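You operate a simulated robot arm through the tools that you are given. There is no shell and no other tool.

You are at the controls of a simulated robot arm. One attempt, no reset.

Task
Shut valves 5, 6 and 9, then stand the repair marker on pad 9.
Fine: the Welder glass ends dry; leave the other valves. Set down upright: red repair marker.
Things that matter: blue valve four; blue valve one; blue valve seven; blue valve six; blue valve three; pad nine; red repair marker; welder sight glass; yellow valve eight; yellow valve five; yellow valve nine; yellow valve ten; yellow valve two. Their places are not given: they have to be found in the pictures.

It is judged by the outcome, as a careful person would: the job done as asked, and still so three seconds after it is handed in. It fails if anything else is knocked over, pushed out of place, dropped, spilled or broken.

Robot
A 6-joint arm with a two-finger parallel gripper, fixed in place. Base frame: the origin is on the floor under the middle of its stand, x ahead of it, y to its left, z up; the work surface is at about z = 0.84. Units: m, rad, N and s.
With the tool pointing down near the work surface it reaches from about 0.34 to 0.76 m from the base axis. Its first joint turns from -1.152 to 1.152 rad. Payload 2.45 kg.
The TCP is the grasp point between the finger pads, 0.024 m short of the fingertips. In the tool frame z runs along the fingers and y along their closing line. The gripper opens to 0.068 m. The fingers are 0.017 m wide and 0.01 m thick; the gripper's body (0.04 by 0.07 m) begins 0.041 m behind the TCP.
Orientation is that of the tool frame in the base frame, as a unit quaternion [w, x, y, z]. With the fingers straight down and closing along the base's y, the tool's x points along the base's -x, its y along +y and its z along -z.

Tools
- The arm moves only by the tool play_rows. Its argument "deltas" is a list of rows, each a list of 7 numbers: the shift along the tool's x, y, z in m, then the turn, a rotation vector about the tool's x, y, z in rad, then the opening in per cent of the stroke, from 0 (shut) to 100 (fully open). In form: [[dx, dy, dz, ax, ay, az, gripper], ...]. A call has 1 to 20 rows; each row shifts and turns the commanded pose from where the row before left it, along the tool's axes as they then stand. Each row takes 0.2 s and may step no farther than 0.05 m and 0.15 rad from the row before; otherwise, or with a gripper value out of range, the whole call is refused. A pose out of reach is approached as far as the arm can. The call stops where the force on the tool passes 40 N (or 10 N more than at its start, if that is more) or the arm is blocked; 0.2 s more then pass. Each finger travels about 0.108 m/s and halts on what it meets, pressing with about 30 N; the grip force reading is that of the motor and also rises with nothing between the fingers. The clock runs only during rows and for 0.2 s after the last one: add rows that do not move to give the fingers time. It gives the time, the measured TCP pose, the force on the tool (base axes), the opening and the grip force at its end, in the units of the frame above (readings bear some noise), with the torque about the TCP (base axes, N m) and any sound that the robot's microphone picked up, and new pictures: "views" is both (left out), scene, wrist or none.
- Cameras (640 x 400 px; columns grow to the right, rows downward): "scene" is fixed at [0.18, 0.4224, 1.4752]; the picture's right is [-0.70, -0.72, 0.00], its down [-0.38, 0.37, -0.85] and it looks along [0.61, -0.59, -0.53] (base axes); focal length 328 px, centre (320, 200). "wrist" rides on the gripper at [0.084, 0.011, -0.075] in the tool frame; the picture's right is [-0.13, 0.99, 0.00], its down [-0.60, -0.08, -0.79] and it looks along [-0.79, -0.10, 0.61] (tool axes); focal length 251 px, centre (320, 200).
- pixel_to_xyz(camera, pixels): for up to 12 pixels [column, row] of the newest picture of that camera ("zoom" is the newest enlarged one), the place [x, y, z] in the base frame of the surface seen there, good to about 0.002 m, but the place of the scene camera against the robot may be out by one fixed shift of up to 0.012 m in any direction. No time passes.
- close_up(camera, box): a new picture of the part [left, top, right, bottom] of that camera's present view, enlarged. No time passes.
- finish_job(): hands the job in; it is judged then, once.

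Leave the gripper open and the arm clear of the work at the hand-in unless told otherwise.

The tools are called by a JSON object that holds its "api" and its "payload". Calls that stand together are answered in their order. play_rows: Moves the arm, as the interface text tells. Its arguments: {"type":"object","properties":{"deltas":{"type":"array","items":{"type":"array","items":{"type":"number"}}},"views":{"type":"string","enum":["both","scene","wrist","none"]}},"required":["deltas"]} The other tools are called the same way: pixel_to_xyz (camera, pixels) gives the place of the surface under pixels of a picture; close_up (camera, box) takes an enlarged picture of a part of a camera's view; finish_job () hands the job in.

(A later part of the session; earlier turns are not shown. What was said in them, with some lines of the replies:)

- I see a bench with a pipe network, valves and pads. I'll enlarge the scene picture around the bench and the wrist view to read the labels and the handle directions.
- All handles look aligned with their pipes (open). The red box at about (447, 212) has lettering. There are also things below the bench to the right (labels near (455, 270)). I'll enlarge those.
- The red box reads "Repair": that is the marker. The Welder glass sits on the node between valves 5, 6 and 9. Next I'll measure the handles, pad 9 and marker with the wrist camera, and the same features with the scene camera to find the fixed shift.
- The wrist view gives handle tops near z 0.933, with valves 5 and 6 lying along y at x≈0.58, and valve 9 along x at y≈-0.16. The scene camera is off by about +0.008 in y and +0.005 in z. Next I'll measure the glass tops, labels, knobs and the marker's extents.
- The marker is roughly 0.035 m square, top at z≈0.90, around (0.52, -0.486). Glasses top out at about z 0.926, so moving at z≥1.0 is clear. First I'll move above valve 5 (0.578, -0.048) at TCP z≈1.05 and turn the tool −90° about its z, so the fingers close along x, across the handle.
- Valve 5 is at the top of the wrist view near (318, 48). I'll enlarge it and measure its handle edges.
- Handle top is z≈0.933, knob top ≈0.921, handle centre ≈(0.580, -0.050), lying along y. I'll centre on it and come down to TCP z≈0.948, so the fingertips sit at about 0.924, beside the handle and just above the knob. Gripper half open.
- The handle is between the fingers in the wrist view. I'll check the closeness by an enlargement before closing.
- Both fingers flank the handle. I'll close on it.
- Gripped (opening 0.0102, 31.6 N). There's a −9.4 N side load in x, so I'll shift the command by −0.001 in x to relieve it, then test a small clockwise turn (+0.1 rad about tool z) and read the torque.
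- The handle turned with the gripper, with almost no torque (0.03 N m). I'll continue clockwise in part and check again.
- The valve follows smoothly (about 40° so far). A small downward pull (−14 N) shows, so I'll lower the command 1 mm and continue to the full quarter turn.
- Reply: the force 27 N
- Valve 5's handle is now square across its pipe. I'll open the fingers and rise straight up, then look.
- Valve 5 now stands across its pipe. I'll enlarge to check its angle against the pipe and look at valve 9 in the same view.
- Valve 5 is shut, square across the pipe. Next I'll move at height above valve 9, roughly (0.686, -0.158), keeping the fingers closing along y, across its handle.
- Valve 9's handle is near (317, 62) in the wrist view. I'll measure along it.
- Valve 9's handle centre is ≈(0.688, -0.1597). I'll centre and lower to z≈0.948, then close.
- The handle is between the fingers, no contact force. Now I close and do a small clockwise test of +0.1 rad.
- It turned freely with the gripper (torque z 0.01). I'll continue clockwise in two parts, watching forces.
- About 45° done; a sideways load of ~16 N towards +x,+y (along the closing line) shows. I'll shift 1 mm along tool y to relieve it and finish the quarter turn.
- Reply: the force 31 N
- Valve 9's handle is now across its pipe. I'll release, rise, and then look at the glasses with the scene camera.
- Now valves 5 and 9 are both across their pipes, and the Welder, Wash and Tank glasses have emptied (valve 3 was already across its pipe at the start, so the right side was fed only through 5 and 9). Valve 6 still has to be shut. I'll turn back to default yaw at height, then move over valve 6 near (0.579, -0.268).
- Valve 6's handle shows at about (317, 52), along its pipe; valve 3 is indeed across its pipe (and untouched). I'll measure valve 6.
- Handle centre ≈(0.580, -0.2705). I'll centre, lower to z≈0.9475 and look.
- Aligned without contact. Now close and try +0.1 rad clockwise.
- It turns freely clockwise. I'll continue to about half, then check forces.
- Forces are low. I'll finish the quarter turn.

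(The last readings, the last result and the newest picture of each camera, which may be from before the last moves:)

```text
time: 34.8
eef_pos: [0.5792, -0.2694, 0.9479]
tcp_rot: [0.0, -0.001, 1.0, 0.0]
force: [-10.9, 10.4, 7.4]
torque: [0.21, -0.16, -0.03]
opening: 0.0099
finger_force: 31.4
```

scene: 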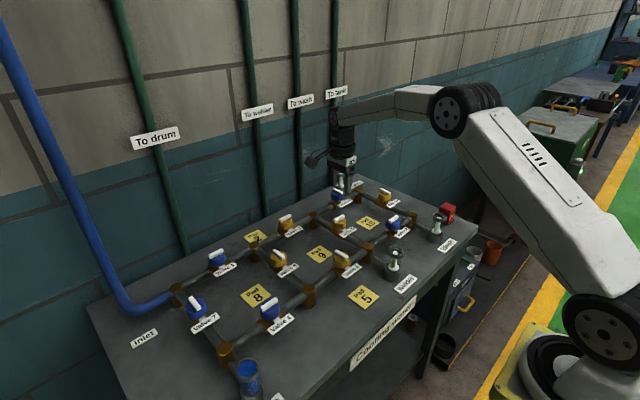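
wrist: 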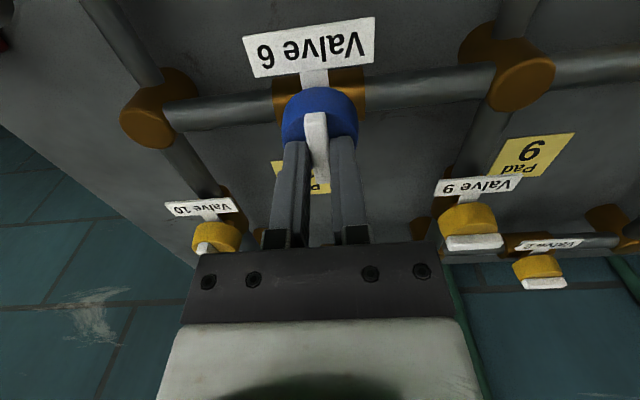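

Valve 6 is across its pipe. I'll release, rise to z≈1.05, then view all valves and glasses.

{"api": "play_rows", "payload": {"deltas": [[0, 0, 0, 0, 0, 0, 50], [0, 0, 0, 0, 0, 0, 60], [0, 0, -0.02, 0, 0, 0, 60], [0, 0, -0.04, 0, 0, 0, 60], [0, 0, -0.04, 0, 0, 0, 60], [0, 0, 0, 0, 0, 0, 60]], "views": "both"}}

{"api": "close_up", "payload": {"camera": "scene", "box": [240, 160, 460, 300]}}

{"api": "close_up", "payload": {"camera": "wrist", "box": [0, 0, 400, 250]}}

```text
time: 36.2
eef_pos: [0.5792, -0.2708, 1.0486]
tcp_rot: [0.0, -0.002, 1.0, 0.0]
force: [0.0, -0.3, 0.6]
torque: [-0.01, -0.02, -0.01]
opening: 0.0409
finger_force: 0.0
```

scene: 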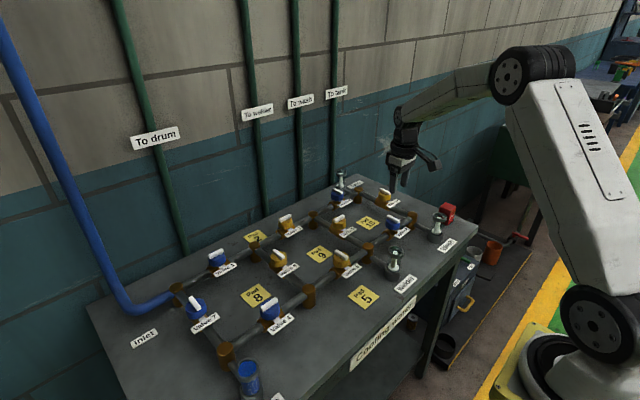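
wrist: 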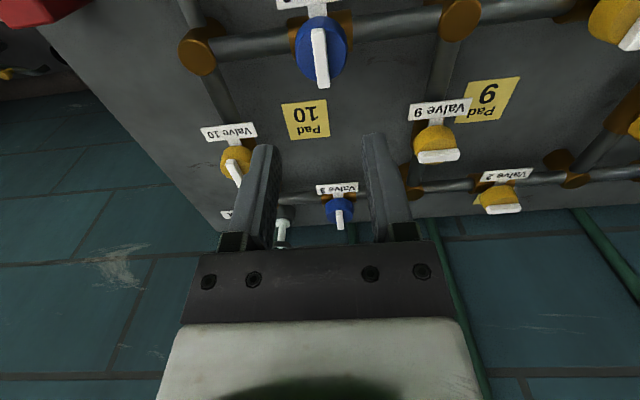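

```text
2.86 times, centred on (350, 230) of scene
```

zoom: 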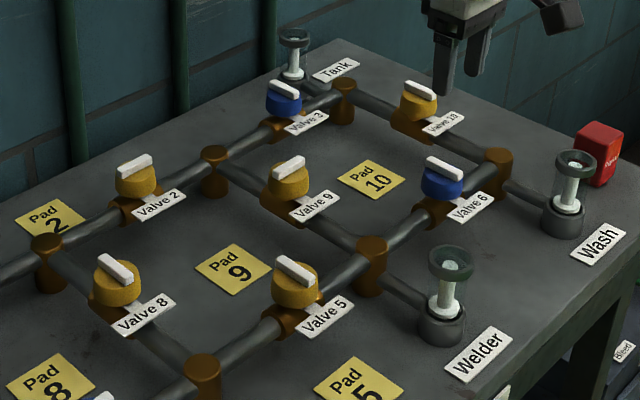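

```text
1.60 times, centred on (200, 125) of wrist
```

zoom: 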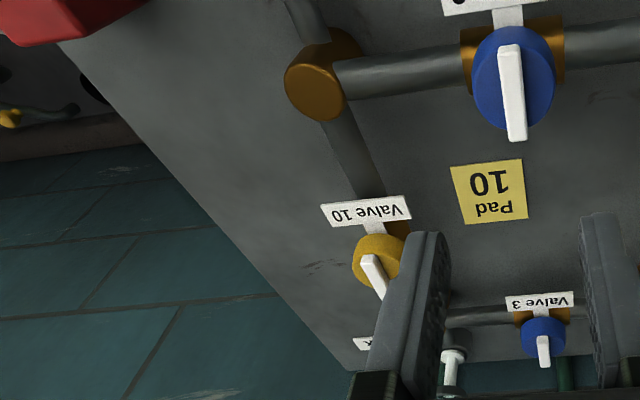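

Valves 5, 6 and 9 are all across their pipes and the Welder glass is dry. Now I'll go over the red marker near (0.52, -0.486) at z≈1.05, opening the gripper, to look at it closely.

{"api": "play_rows", "payload": {"deltas": [[0.0098, -0.0359, 0, 0, 0, 0, 100], [0.0098, -0.0359, 0, 0, 0, 0, 100], [0.0098, -0.0359, 0, 0, 0, 0, 100], [0.0098, -0.0359, 0, 0, 0, 0, 100], [0.0098, -0.0359, 0, 0, 0, 0, 100], [0.0098, -0.0359, 0, 0, 0, 0, 100], [0, 0, 0, 0, 0, 0, 100]], "views": "both"}}

{"api": "close_up", "payload": {"camera": "wrist", "box": [220, 0, 420, 125]}}

```text
time: 37.8
eef_pos: [0.5223, -0.4861, 1.0482]
tcp_rot: [0.0, -0.002, 1.0, 0.001]
force: [0.1, 0.3, -0.3]
torque: [0.04, 0.0, 0.01]
opening: 0.068
finger_force: 0.0
```

scene: 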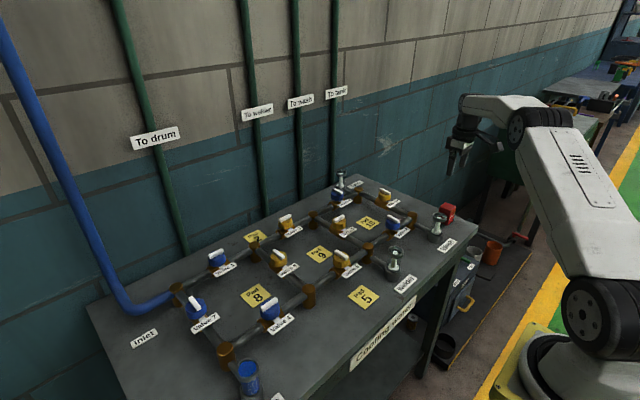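
wrist: 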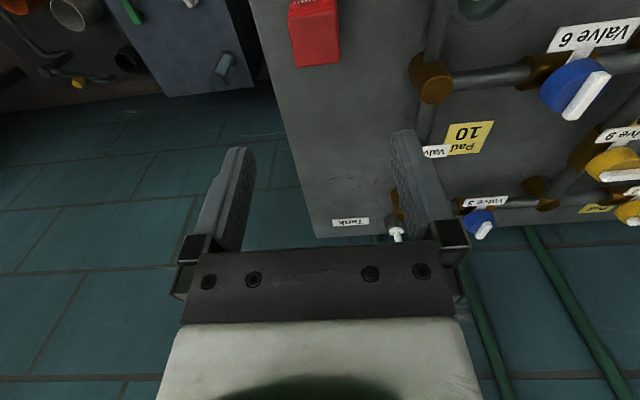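

```text
3.20 times, centred on (320, 62) of wrist
```

zoom: 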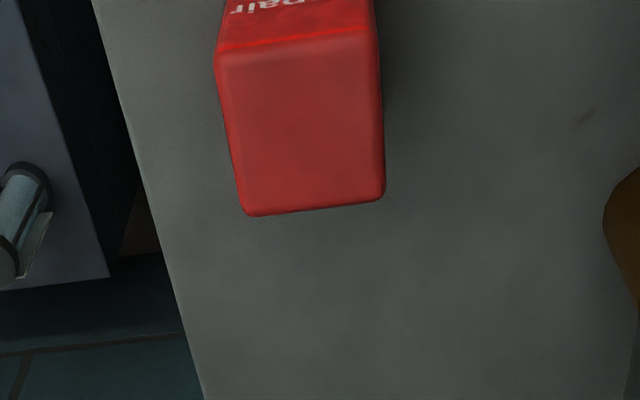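

The marker's top face spans about (289,16)-(336,11)-(339,60)-(298,65) in the wrist view. I'll measure inset points on it.

{"api": "pixel_to_xyz", "payload": {"camera": "wrist", "pixels": [[291, 18], [334, 13], [338, 58], [299, 64], [314, 16], [319, 61], [294, 40], [336, 36], [315, 38], [310, 4], [350, 40], [339, 3]]}}

{"api": "pixel_to_xyz", "payload": {"camera": "zoom", "pixels": [[222, 55], [368, 40], [380, 192], [248, 210], [300, 12], [240, 20], [360, 8]]}}

```text
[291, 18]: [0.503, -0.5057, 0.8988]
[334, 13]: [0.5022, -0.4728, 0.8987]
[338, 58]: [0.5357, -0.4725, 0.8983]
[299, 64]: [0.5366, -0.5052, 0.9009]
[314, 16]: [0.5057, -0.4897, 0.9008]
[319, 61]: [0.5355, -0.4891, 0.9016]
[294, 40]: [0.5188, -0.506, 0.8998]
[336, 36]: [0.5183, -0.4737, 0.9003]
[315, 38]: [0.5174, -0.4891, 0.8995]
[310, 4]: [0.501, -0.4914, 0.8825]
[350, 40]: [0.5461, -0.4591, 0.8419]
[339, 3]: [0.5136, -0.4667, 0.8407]
```

```text
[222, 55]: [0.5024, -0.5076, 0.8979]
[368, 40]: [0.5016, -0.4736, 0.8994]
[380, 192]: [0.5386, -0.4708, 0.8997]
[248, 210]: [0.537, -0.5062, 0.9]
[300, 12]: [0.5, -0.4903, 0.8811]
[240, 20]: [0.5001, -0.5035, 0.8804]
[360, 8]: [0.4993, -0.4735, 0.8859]
```

The marker spans x 0.500–0.539, y −0.508–−0.471, top z 0.90: centre (0.5195, −0.489), square to the axes. Before planning the placing, I want to know how low the camera housing on the gripper hangs, so I'll enlarge the gripper in the scene view.

{"api": "close_up", "payload": {"camera": "scene", "box": [430, 80, 550, 190]}}

{"api": "pixel_to_xyz", "payload": {"camera": "wrist", "pixels": [[435, 60], [625, 85], [625, 50]]}}

```text
3.64 times, centred on (490, 135) of scene
```

zoom: 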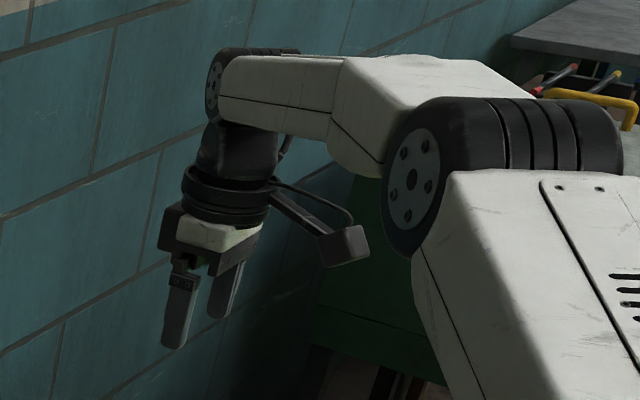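

```text
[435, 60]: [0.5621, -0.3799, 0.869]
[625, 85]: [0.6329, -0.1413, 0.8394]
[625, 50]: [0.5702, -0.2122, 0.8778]
```

I'll measure the camera housing's lower edge and the fingertip in this enlargement.

{"api": "pixel_to_xyz", "payload": {"camera": "zoom", "pixels": [[326, 262], [345, 260], [364, 254], [335, 240], [352, 235], [172, 345], [218, 316], [320, 240], [300, 215], [210, 245]]}}

```text
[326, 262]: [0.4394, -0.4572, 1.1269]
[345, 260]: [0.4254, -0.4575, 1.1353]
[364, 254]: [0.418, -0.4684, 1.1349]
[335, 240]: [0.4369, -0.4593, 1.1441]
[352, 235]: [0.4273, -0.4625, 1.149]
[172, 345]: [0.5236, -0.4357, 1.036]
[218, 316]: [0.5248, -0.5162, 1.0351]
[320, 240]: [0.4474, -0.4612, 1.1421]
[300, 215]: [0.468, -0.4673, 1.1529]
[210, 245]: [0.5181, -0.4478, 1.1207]
```

The housing's underside is about 0.074 above the TCP, so placing at TCP z≈0.88 leaves it at ≈0.954, clear of valve 5's handle (0.933). I'll centre on the marker and lower to z≈0.880, fingers either side in y.

{"api": "play_rows", "payload": {"deltas": [[0.0028, -0.0032, 0, 0, 0, 0, 100], [0, 0, 0.03, 0, 0, 0, 100], [0, 0, 0.03, 0, 0, 0, 100], [0, 0, 0.03, 0, 0, 0, 100], [0, 0, 0.03, 0, 0, 0, 100], [0, 0, 0.025, 0, 0, 0, 100], [0, 0, 0.015, 0, 0, 0, 100], [0, 0, 0.008, 0, 0, 0, 100], [0, 0, 0, 0, 0, 0, 100]], "views": "both"}}

```text
time: 39.8
eef_pos: [0.52, -0.4893, 0.8786]
tcp_rot: [-0.001, -0.002, 1.0, 0.0]
force: [-0.8, 0.0, 0.1]
torque: [-0.01, 0.0, -0.02]
opening: 0.0679
finger_force: 0.0
```

scene: 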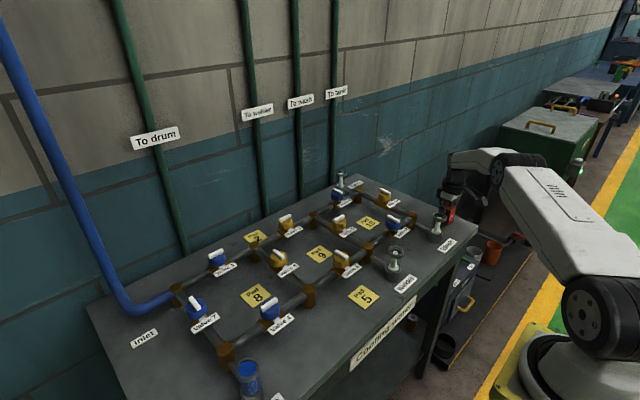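
wrist: 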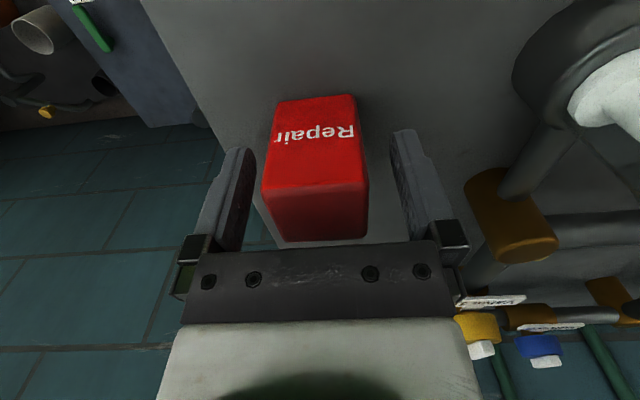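

The marker is centred between the fingers. I'll close gently and let the grip settle.

{"api": "play_rows", "payload": {"deltas": [[0, 0, 0, 0, 0, 0, 60], [0, 0, 0, 0, 0, 0, 40], [0, 0, 0, 0, 0, 0, 40], [0, 0, 0, 0, 0, 0, 40]], "views": "wrist"}}

```text
time: 40.8
eef_pos: [0.5195, -0.4887, 0.8798]
tcp_rot: [-0.001, -0.002, 1.0, 0.0]
force: [-0.6, 0.8, -0.7]
torque: [0.02, 0.01, 0.01]
opening: 0.0398
finger_force: 30.1
```

wrist: 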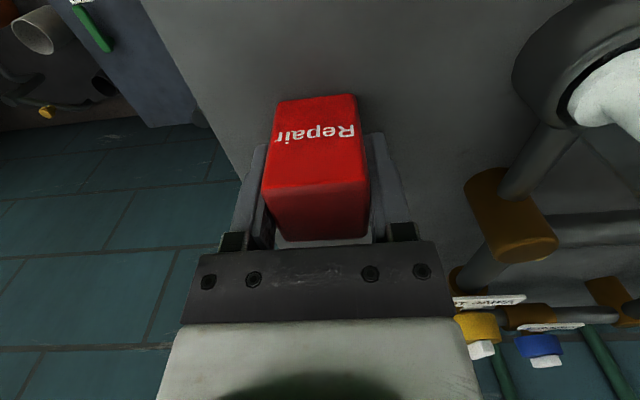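

Gripped at 0.0398 with 30 N. I'll lift straight up 0.17 m, so the marker's foot is near z 1.01, above everything on the bench.

{"api": "play_rows", "payload": {"deltas": [[0, 0, -0.01, 0, 0, 0, 20], [0, 0, -0.03, 0, 0, 0, 20], [0, 0, -0.03, 0, 0, 0, 20], [0, 0, -0.03, 0, 0, 0, 20], [0, 0, -0.03, 0, 0, 0, 20], [0, 0, -0.03, 0, 0, 0, 20], [0, 0, -0.01, 0, 0, 0, 20], [0, 0, 0, 0, 0, 0, 20]], "views": "both"}}

```text
time: 42.6
eef_pos: [0.5185, -0.4902, 1.0518]
tcp_rot: [0.001, -0.002, 1.0, 0.001]
force: [-0.8, -0.6, -1.3]
torque: [-0.01, 0.01, 0.01]
opening: 0.0396
finger_force: 29.9
```

scene: 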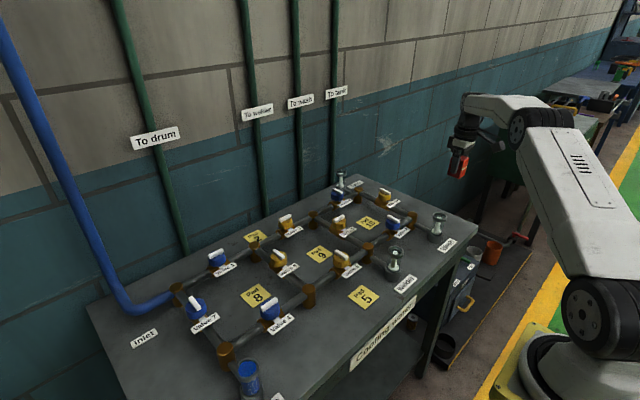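
wrist: 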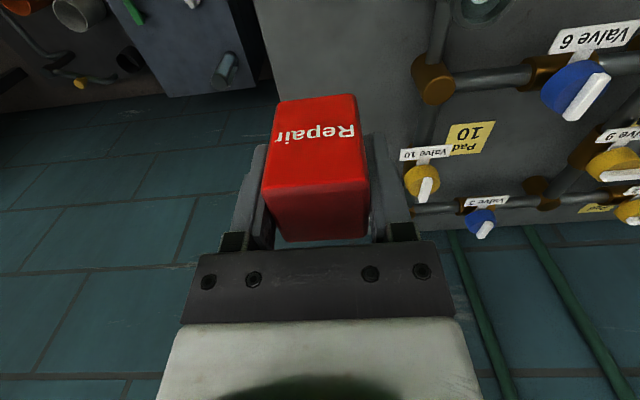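

The marker is held upright. I'll carry it at this height to about (0.60, -0.083) to look at pad 9 once more.

{"api": "play_rows", "payload": {"deltas": [[-0.0034, 0.017, 0, 0, 0, 0, 20], [-0.0074, 0.037, 0, 0, 0, 0, 20], [-0.0074, 0.037, 0, 0, 0, 0, 20], [-0.0074, 0.037, 0, 0, 0, 0, 20], [-0.0074, 0.037, 0, 0, 0, 0, 20], [-0.0074, 0.037, 0, 0, 0, 0, 20], [-0.0074, 0.037, 0, 0, 0, 0, 20], [-0.0074, 0.037, 0, 0, 0, 0, 20], [-0.0074, 0.037, 0, 0, 0, 0, 20], [-0.0074, 0.037, 0, 0, 0, 0, 20], [-0.0074, 0.037, 0, 0, 0, 0, 20], [-0.004, 0.02, 0, 0, 0, 0, 20], [0, 0, 0, 0, 0, 0, 20]], "views": "both"}}

```text
time: 45.4
eef_pos: [0.5991, -0.0813, 1.0485]
tcp_rot: [0.0, -0.001, 1.0, 0.0]
force: [-0.2, 0.8, -0.6]
torque: [-0.01, -0.05, 0.01]
opening: 0.0397
finger_force: 30.2
```

scene: 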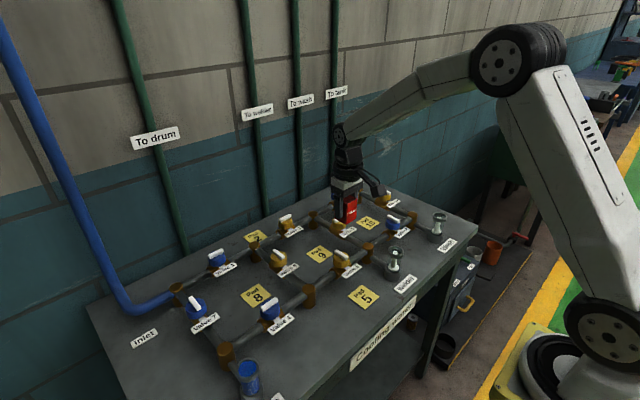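
wrist: 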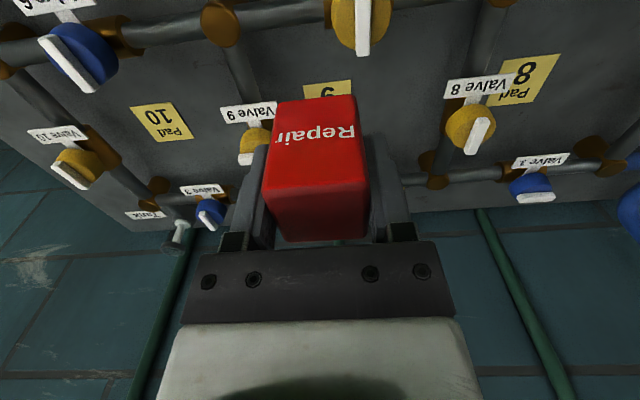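

Pad 9 is hidden behind the marker here, so I'll move forward over it to x≈0.69, which brings it to the top of the wrist view.

{"api": "play_rows", "payload": {"deltas": [[-0.03, 0, 0, 0, 0, 0, 20], [-0.03, 0, 0, 0, 0, 0, 20], [-0.03, 0, 0, 0, 0, 0, 20], [0, 0, 0, 0, 0, 0, 20]], "views": "both"}}

{"api": "close_up", "payload": {"camera": "wrist", "box": [220, 0, 420, 125]}}

{"api": "close_up", "payload": {"camera": "scene", "box": [260, 170, 400, 290]}}

```text
time: 46.4
eef_pos: [0.6883, -0.0816, 1.0505]
tcp_rot: [0.0, -0.002, 1.0, 0.0]
force: [0.8, 0.2, -1.3]
torque: [0.01, -0.03, -0.02]
opening: 0.0395
finger_force: 30.1
```

scene: 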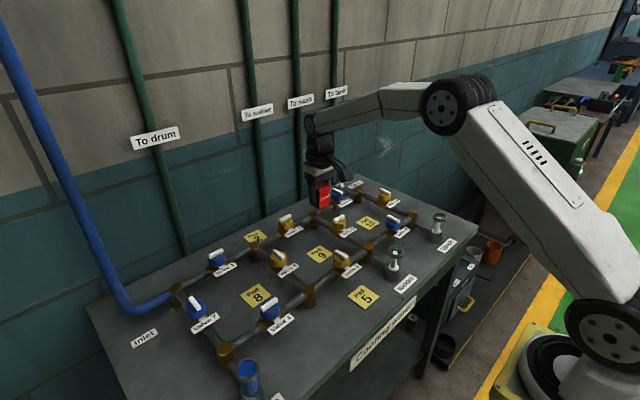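
wrist: 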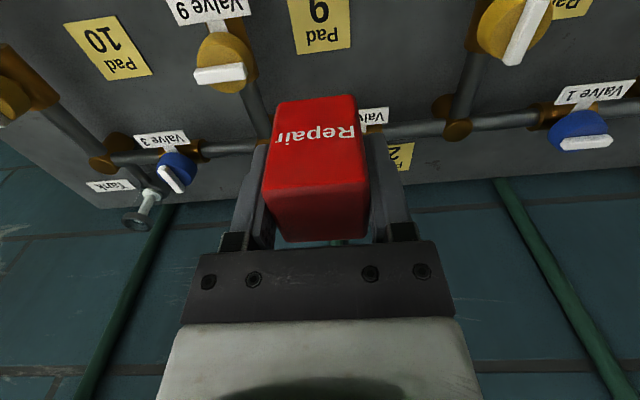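

```text
3.20 times, centred on (320, 62) of wrist
```

zoom: 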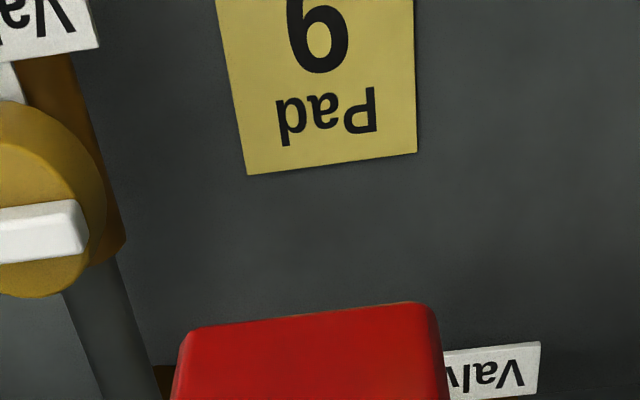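

```text
3.33 times, centred on (330, 230) of scene
```

zoom: 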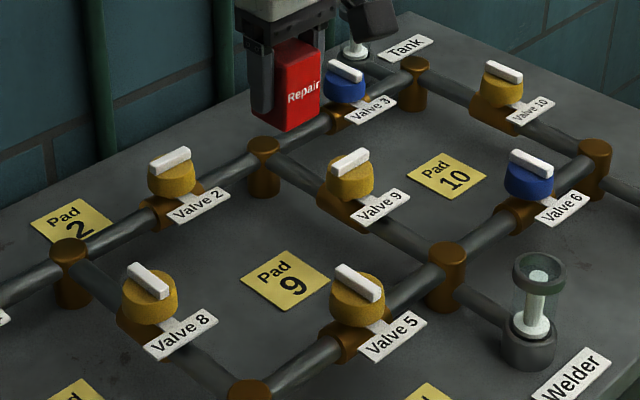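

Pad 9's far corners show at about (298, 53) and (349, 47) in the wrist view, and the whole pad in the scene enlargement, corners near (285,250), (330,280), (282,313), (240,278). I'll measure both.

{"api": "pixel_to_xyz", "payload": {"camera": "wrist", "pixels": [[298, 52], [349, 46], [324, 49], [290, 3], [348, 3], [320, 3], [349, 25], [294, 28]]}}

{"api": "pixel_to_xyz", "payload": {"camera": "zoom", "pixels": [[285, 253], [327, 280], [282, 309], [244, 278], [285, 280]]}}

```text
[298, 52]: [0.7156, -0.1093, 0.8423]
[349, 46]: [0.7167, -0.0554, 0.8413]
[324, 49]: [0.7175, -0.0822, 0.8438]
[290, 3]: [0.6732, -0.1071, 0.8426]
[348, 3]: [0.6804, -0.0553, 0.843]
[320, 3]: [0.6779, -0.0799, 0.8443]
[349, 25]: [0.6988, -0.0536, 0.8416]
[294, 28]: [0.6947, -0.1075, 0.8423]
```

```text
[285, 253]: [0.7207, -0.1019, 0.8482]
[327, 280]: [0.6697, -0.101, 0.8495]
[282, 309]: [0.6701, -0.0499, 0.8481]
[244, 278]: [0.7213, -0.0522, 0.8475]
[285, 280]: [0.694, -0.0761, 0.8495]
```

Pad 9's centre is ≈(0.691, −0.0815), surface z≈0.842. I'll shift +0.0025 in x and lower to TCP z≈0.886, about 5 mm above set-down.

{"api": "play_rows", "payload": {"deltas": [[-0.0025, 0, 0, 0, 0, 0, 20], [0, 0, 0.03, 0, 0, 0, 20], [0, 0, 0.03, 0, 0, 0, 20], [0, 0, 0.03, 0, 0, 0, 20], [0, 0, 0.03, 0, 0, 0, 20], [0, 0, 0.025, 0, 0, 0, 20], [0, 0, 0.0185, 0, 0, 0, 20], [0, 0, 0, 0, 0, 0, 20]], "views": "both"}}

{"api": "close_up", "payload": {"camera": "scene", "box": [260, 190, 400, 290]}}

```text
time: 48.2
eef_pos: [0.6907, -0.0826, 0.8855]
tcp_rot: [0.001, -0.002, 1.0, 0.0]
force: [0.8, -0.6, -1.2]
torque: [-0.01, 0.01, 0.03]
opening: 0.0394
finger_force: 29.8
```

scene: 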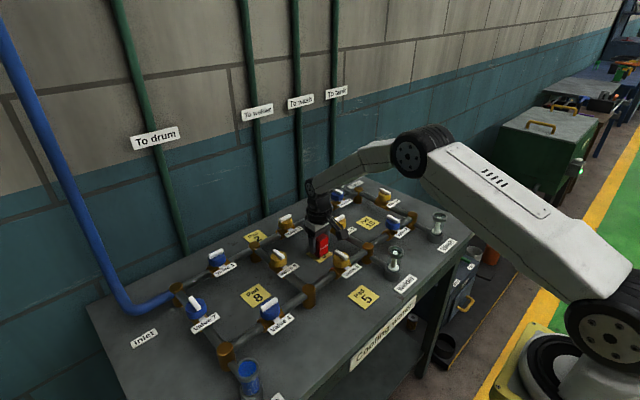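
wrist: 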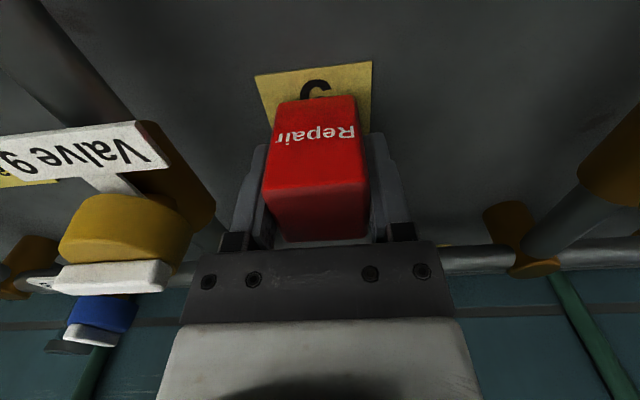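

```text
4.00 times, centred on (330, 240) of scene
```

zoom: 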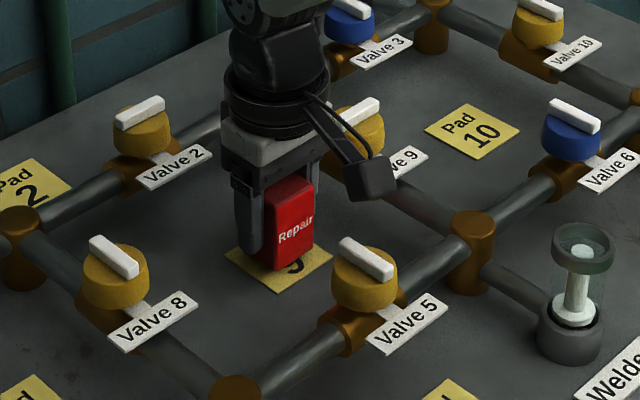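

The marker hangs just above pad 9, upright and centred. I'll lower slowly, 1 mm per row, watching the vertical force.

{"api": "play_rows", "payload": {"deltas": [[0, 0, 0.001, 0, 0, 0, 20], [0, 0, 0.001, 0, 0, 0, 20], [0, 0, 0.001, 0, 0, 0, 20], [0, 0, 0.001, 0, 0, 0, 20], [0, 0, 0, 0, 0, 0, 20]], "views": "none"}}

```text
time: 49.4
eef_pos: [0.6914, -0.0819, 0.8825]
tcp_rot: [0.0, -0.001, 1.0, 0.0]
force: [0.3, -0.2, -0.1]
torque: [0.01, 0.01, 0.02]
opening: 0.0399
finger_force: 30.5
```

No contact yet (force z about 0). I'll lower another 1 mm at a time.

{"api": "play_rows", "payload": {"deltas": [[0, 0, 0.0005, 0, 0, 0, 20], [0, 0, 0.0005, 0, 0, 0, 20], [0, 0, 0, 0, 0, 0, 20]], "views": "none"}}

```text
time: 50.2
eef_pos: [0.693, -0.0812, 0.881]
tcp_rot: [0.0, -0.002, 1.0, -0.001]
force: [-0.1, 1.2, -1.1]
torque: [-0.01, 0.01, 0.0]
opening: 0.0395
finger_force: 29.5
```

{"api": "play_rows", "payload": {"deltas": [[0, 0, 0.0005, 0, 0, 0, 20], [0, 0, 0.0005, 0, 0, 0, 20], [0, 0, 0, 0, 0, 0, 20]], "views": "none"}}

```text
time: 51.0
eef_pos: [0.691, -0.0815, 0.8809]
tcp_rot: [-0.001, -0.002, 1.0, 0.0]
force: [-0.6, -0.5, -0.4]
torque: [-0.02, -0.01, 0.02]
opening: 0.0398
finger_force: 30.0
```

Still no contact force; I continue in half-millimetre steps.

{"api": "play_rows", "payload": {"deltas": [[0, 0, 0.0005, 0, 0, 0, 20], [0, 0, 0.0005, 0, 0, 0, 20], [0, 0, 0, 0, 0, 0, 20]], "views": "wrist"}}

{"api": "close_up", "payload": {"camera": "scene", "box": [290, 210, 360, 270]}}

```text
time: 51.8
eef_pos: [0.6927, -0.0832, 0.8799]
tcp_rot: [0.0, -0.003, 1.0, 0.0]
force: [-1.2, 1.6, 2.3]
torque: [0.01, 0.04, 0.0]
opening: 0.0395
finger_force: 30.3
```

wrist: 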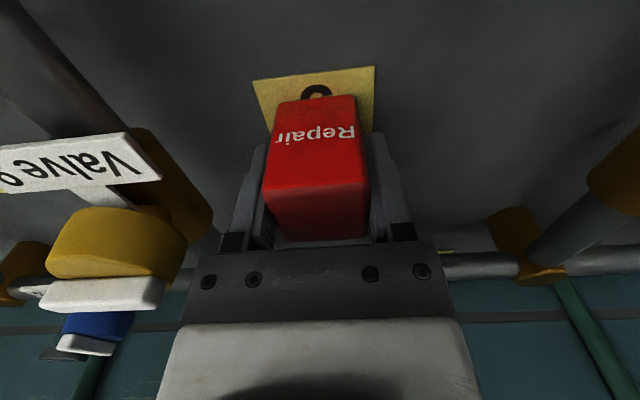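

```text
6.67 times, centred on (325, 240) of scene
```

zoom: 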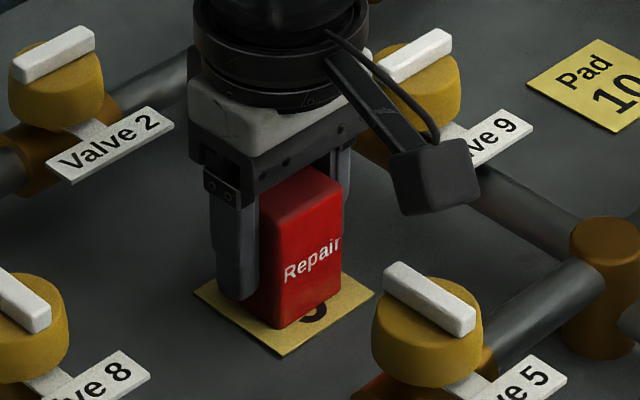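

Vertical force reads 2.3 N, perhaps first contact. One more half millimetre to confirm.

{"api": "play_rows", "payload": {"deltas": [[0, 0, 0.0005, 0, 0, 0, 20], [0, 0, 0, 0, 0, 0, 20]], "views": "none"}}

```text
time: 52.4
eef_pos: [0.6921, -0.0823, 0.8795]
tcp_rot: [0.001, -0.002, 1.0, 0.001]
force: [-3.0, -0.1, 9.7]
torque: [0.03, 0.2, 0.03]
opening: 0.0395
finger_force: 30.1
```

Contact confirmed (9.7 N up): the marker stands on the pad. I'll ease up 0.4 mm, open to 75 %, wait, then rise straight up.

{"api": "play_rows", "payload": {"deltas": [[0, 0, -0.0004, 0, 0, 0, 20], [0, 0, 0, 0, 0, 0, 62], [0, 0, 0, 0, 0, 0, 75], [0, 0, 0, 0, 0, 0, 75], [0, 0, -0.01, 0, 0, 0, 75], [0, 0, -0.02, 0, 0, 0, 75], [0, 0, -0.03, 0, 0, 0, 75], [0, 0, -0.04, 0, 0, 0, 75], [0, 0, -0.04, 0, 0, 0, 75], [0, 0, -0.03, 0, 0, 0, 75], [0, 0, 0, 0, 0, 0, 75]], "views": "both"}}

{"api": "close_up", "payload": {"camera": "scene", "box": [240, 160, 460, 300]}}

```text
time: 54.8
eef_pos: [0.6922, -0.082, 1.0495]
tcp_rot: [0.0, -0.002, 1.0, 0.001]
force: [0.2, 0.4, -0.4]
torque: [-0.03, 0.01, 0.0]
opening: 0.0509
finger_force: 0.2
```

scene: 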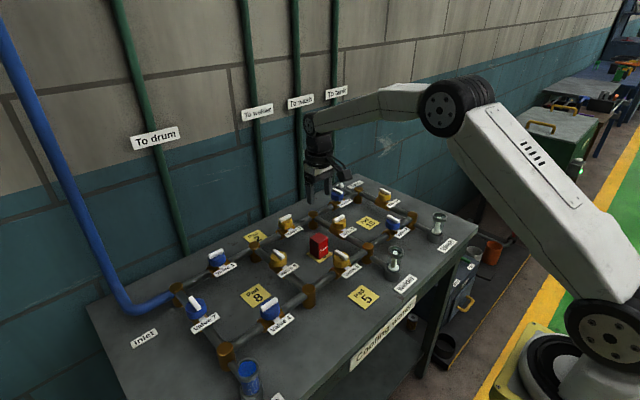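
wrist: 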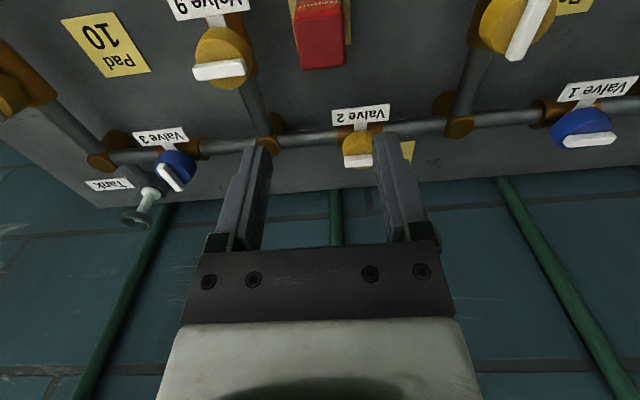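

```text
2.86 times, centred on (350, 230) of scene
```

zoom: 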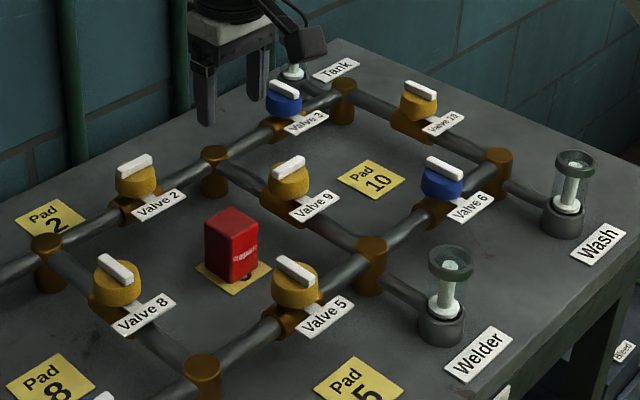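

The marker stands upright on pad 9; valves 5, 6 and 9 are across their pipes; the Welder glass is dry. I'll raise the arm well clear and back towards its start pose with the gripper open, then do a last check.

{"api": "play_rows", "payload": {"deltas": [[0, 0, -0.04, 0, 0, 0, 100], [0, 0, -0.04, 0, 0, 0, 100], [0.02, 0, -0.04, 0, 0, 0, 100], [0.035, 0, -0.03, 0, 0, 0, 100], [0.035, 0, -0.03, 0, 0, 0, 100], [0.04, 0, -0.02, 0, 0, 0, 100], [0.04, 0, -0.01, 0, 0, 0, 100], [0.04, 0, 0, 0, 0, 0, 100], [0, 0, 0, 0, 0, 0, 100], [0, 0, 0, 0, 0, 0, 100]], "views": "both"}}

{"api": "close_up", "payload": {"camera": "scene", "box": [240, 160, 460, 300]}}

{"api": "close_up", "payload": {"camera": "scene", "box": [80, 220, 400, 400]}}

{"api": "close_up", "payload": {"camera": "wrist", "box": [140, 0, 460, 190]}}

```text
time: 57.0
eef_pos: [0.4808, -0.0827, 1.2602]
tcp_rot: [0.0, -0.002, 1.0, 0.0]
force: [-0.1, 0.3, 0.6]
torque: [-0.01, -0.02, 0.0]
opening: 0.068
finger_force: 0.0
```

scene: 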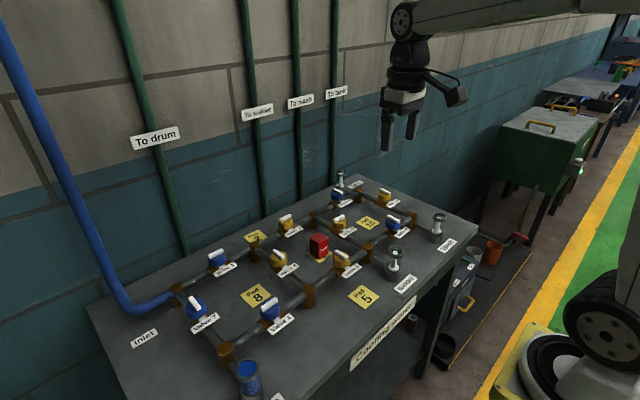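
wrist: 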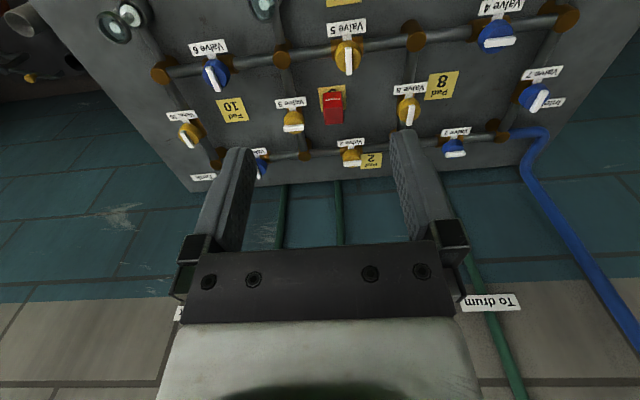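

```text
2.86 times, centred on (350, 230) of scene
```

zoom: 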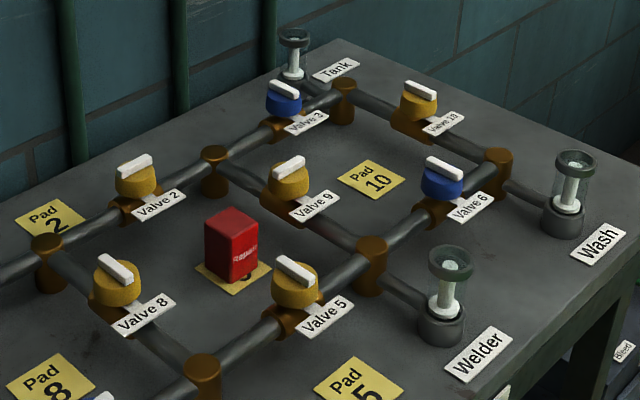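

```text
2.00 times, centred on (240, 310) of scene
```

zoom: 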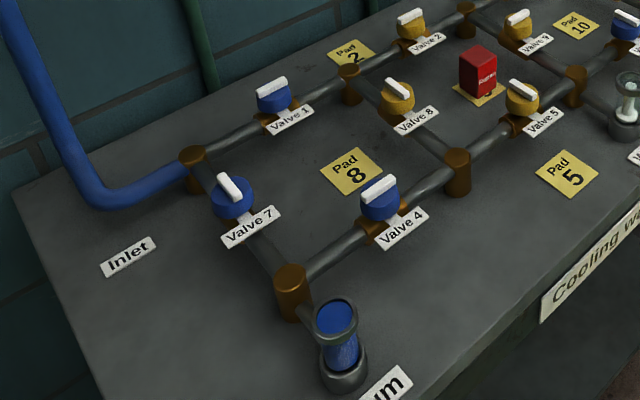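

```text
2.00 times, centred on (300, 95) of wrist
```

zoom: 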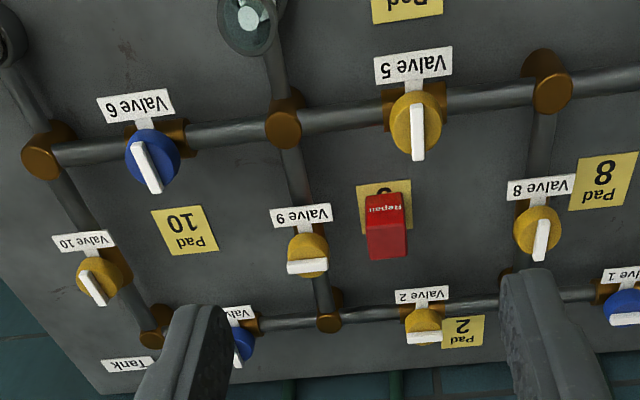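

Final check: valves 5, 6 and 9 are across their pipes. The other valves are as they started: 1, 2, 4, 7, 8 and 10 in line, and 3 across as at the start. The Welder glass is dry, the marker stands upright on pad 9, and the arm is clear with the gripper open. I'm handing in.

{"api": "finish_job", "payload": {}}

```text
The job is handed in.
```

The job is handed in: valves 5, 6 and 9 are shut, and the red repair marker is standing upright on pad 9. In the last pictures:

- **Welder glass:** it is dry.
- **Other glasses:** Wash and Tank also emptied when 5 and 9 were shut. Valve 3 was already shut at the start, so 5 and 9 were the only way water reached them. Drum is still full.
- **Other valves:** I left them alone; 1, 2, 4, 7, 8 and 10 are still open.
- **Arm:** it is clear of the bench with the gripper open, and nothing was knocked, dropped or spilled.
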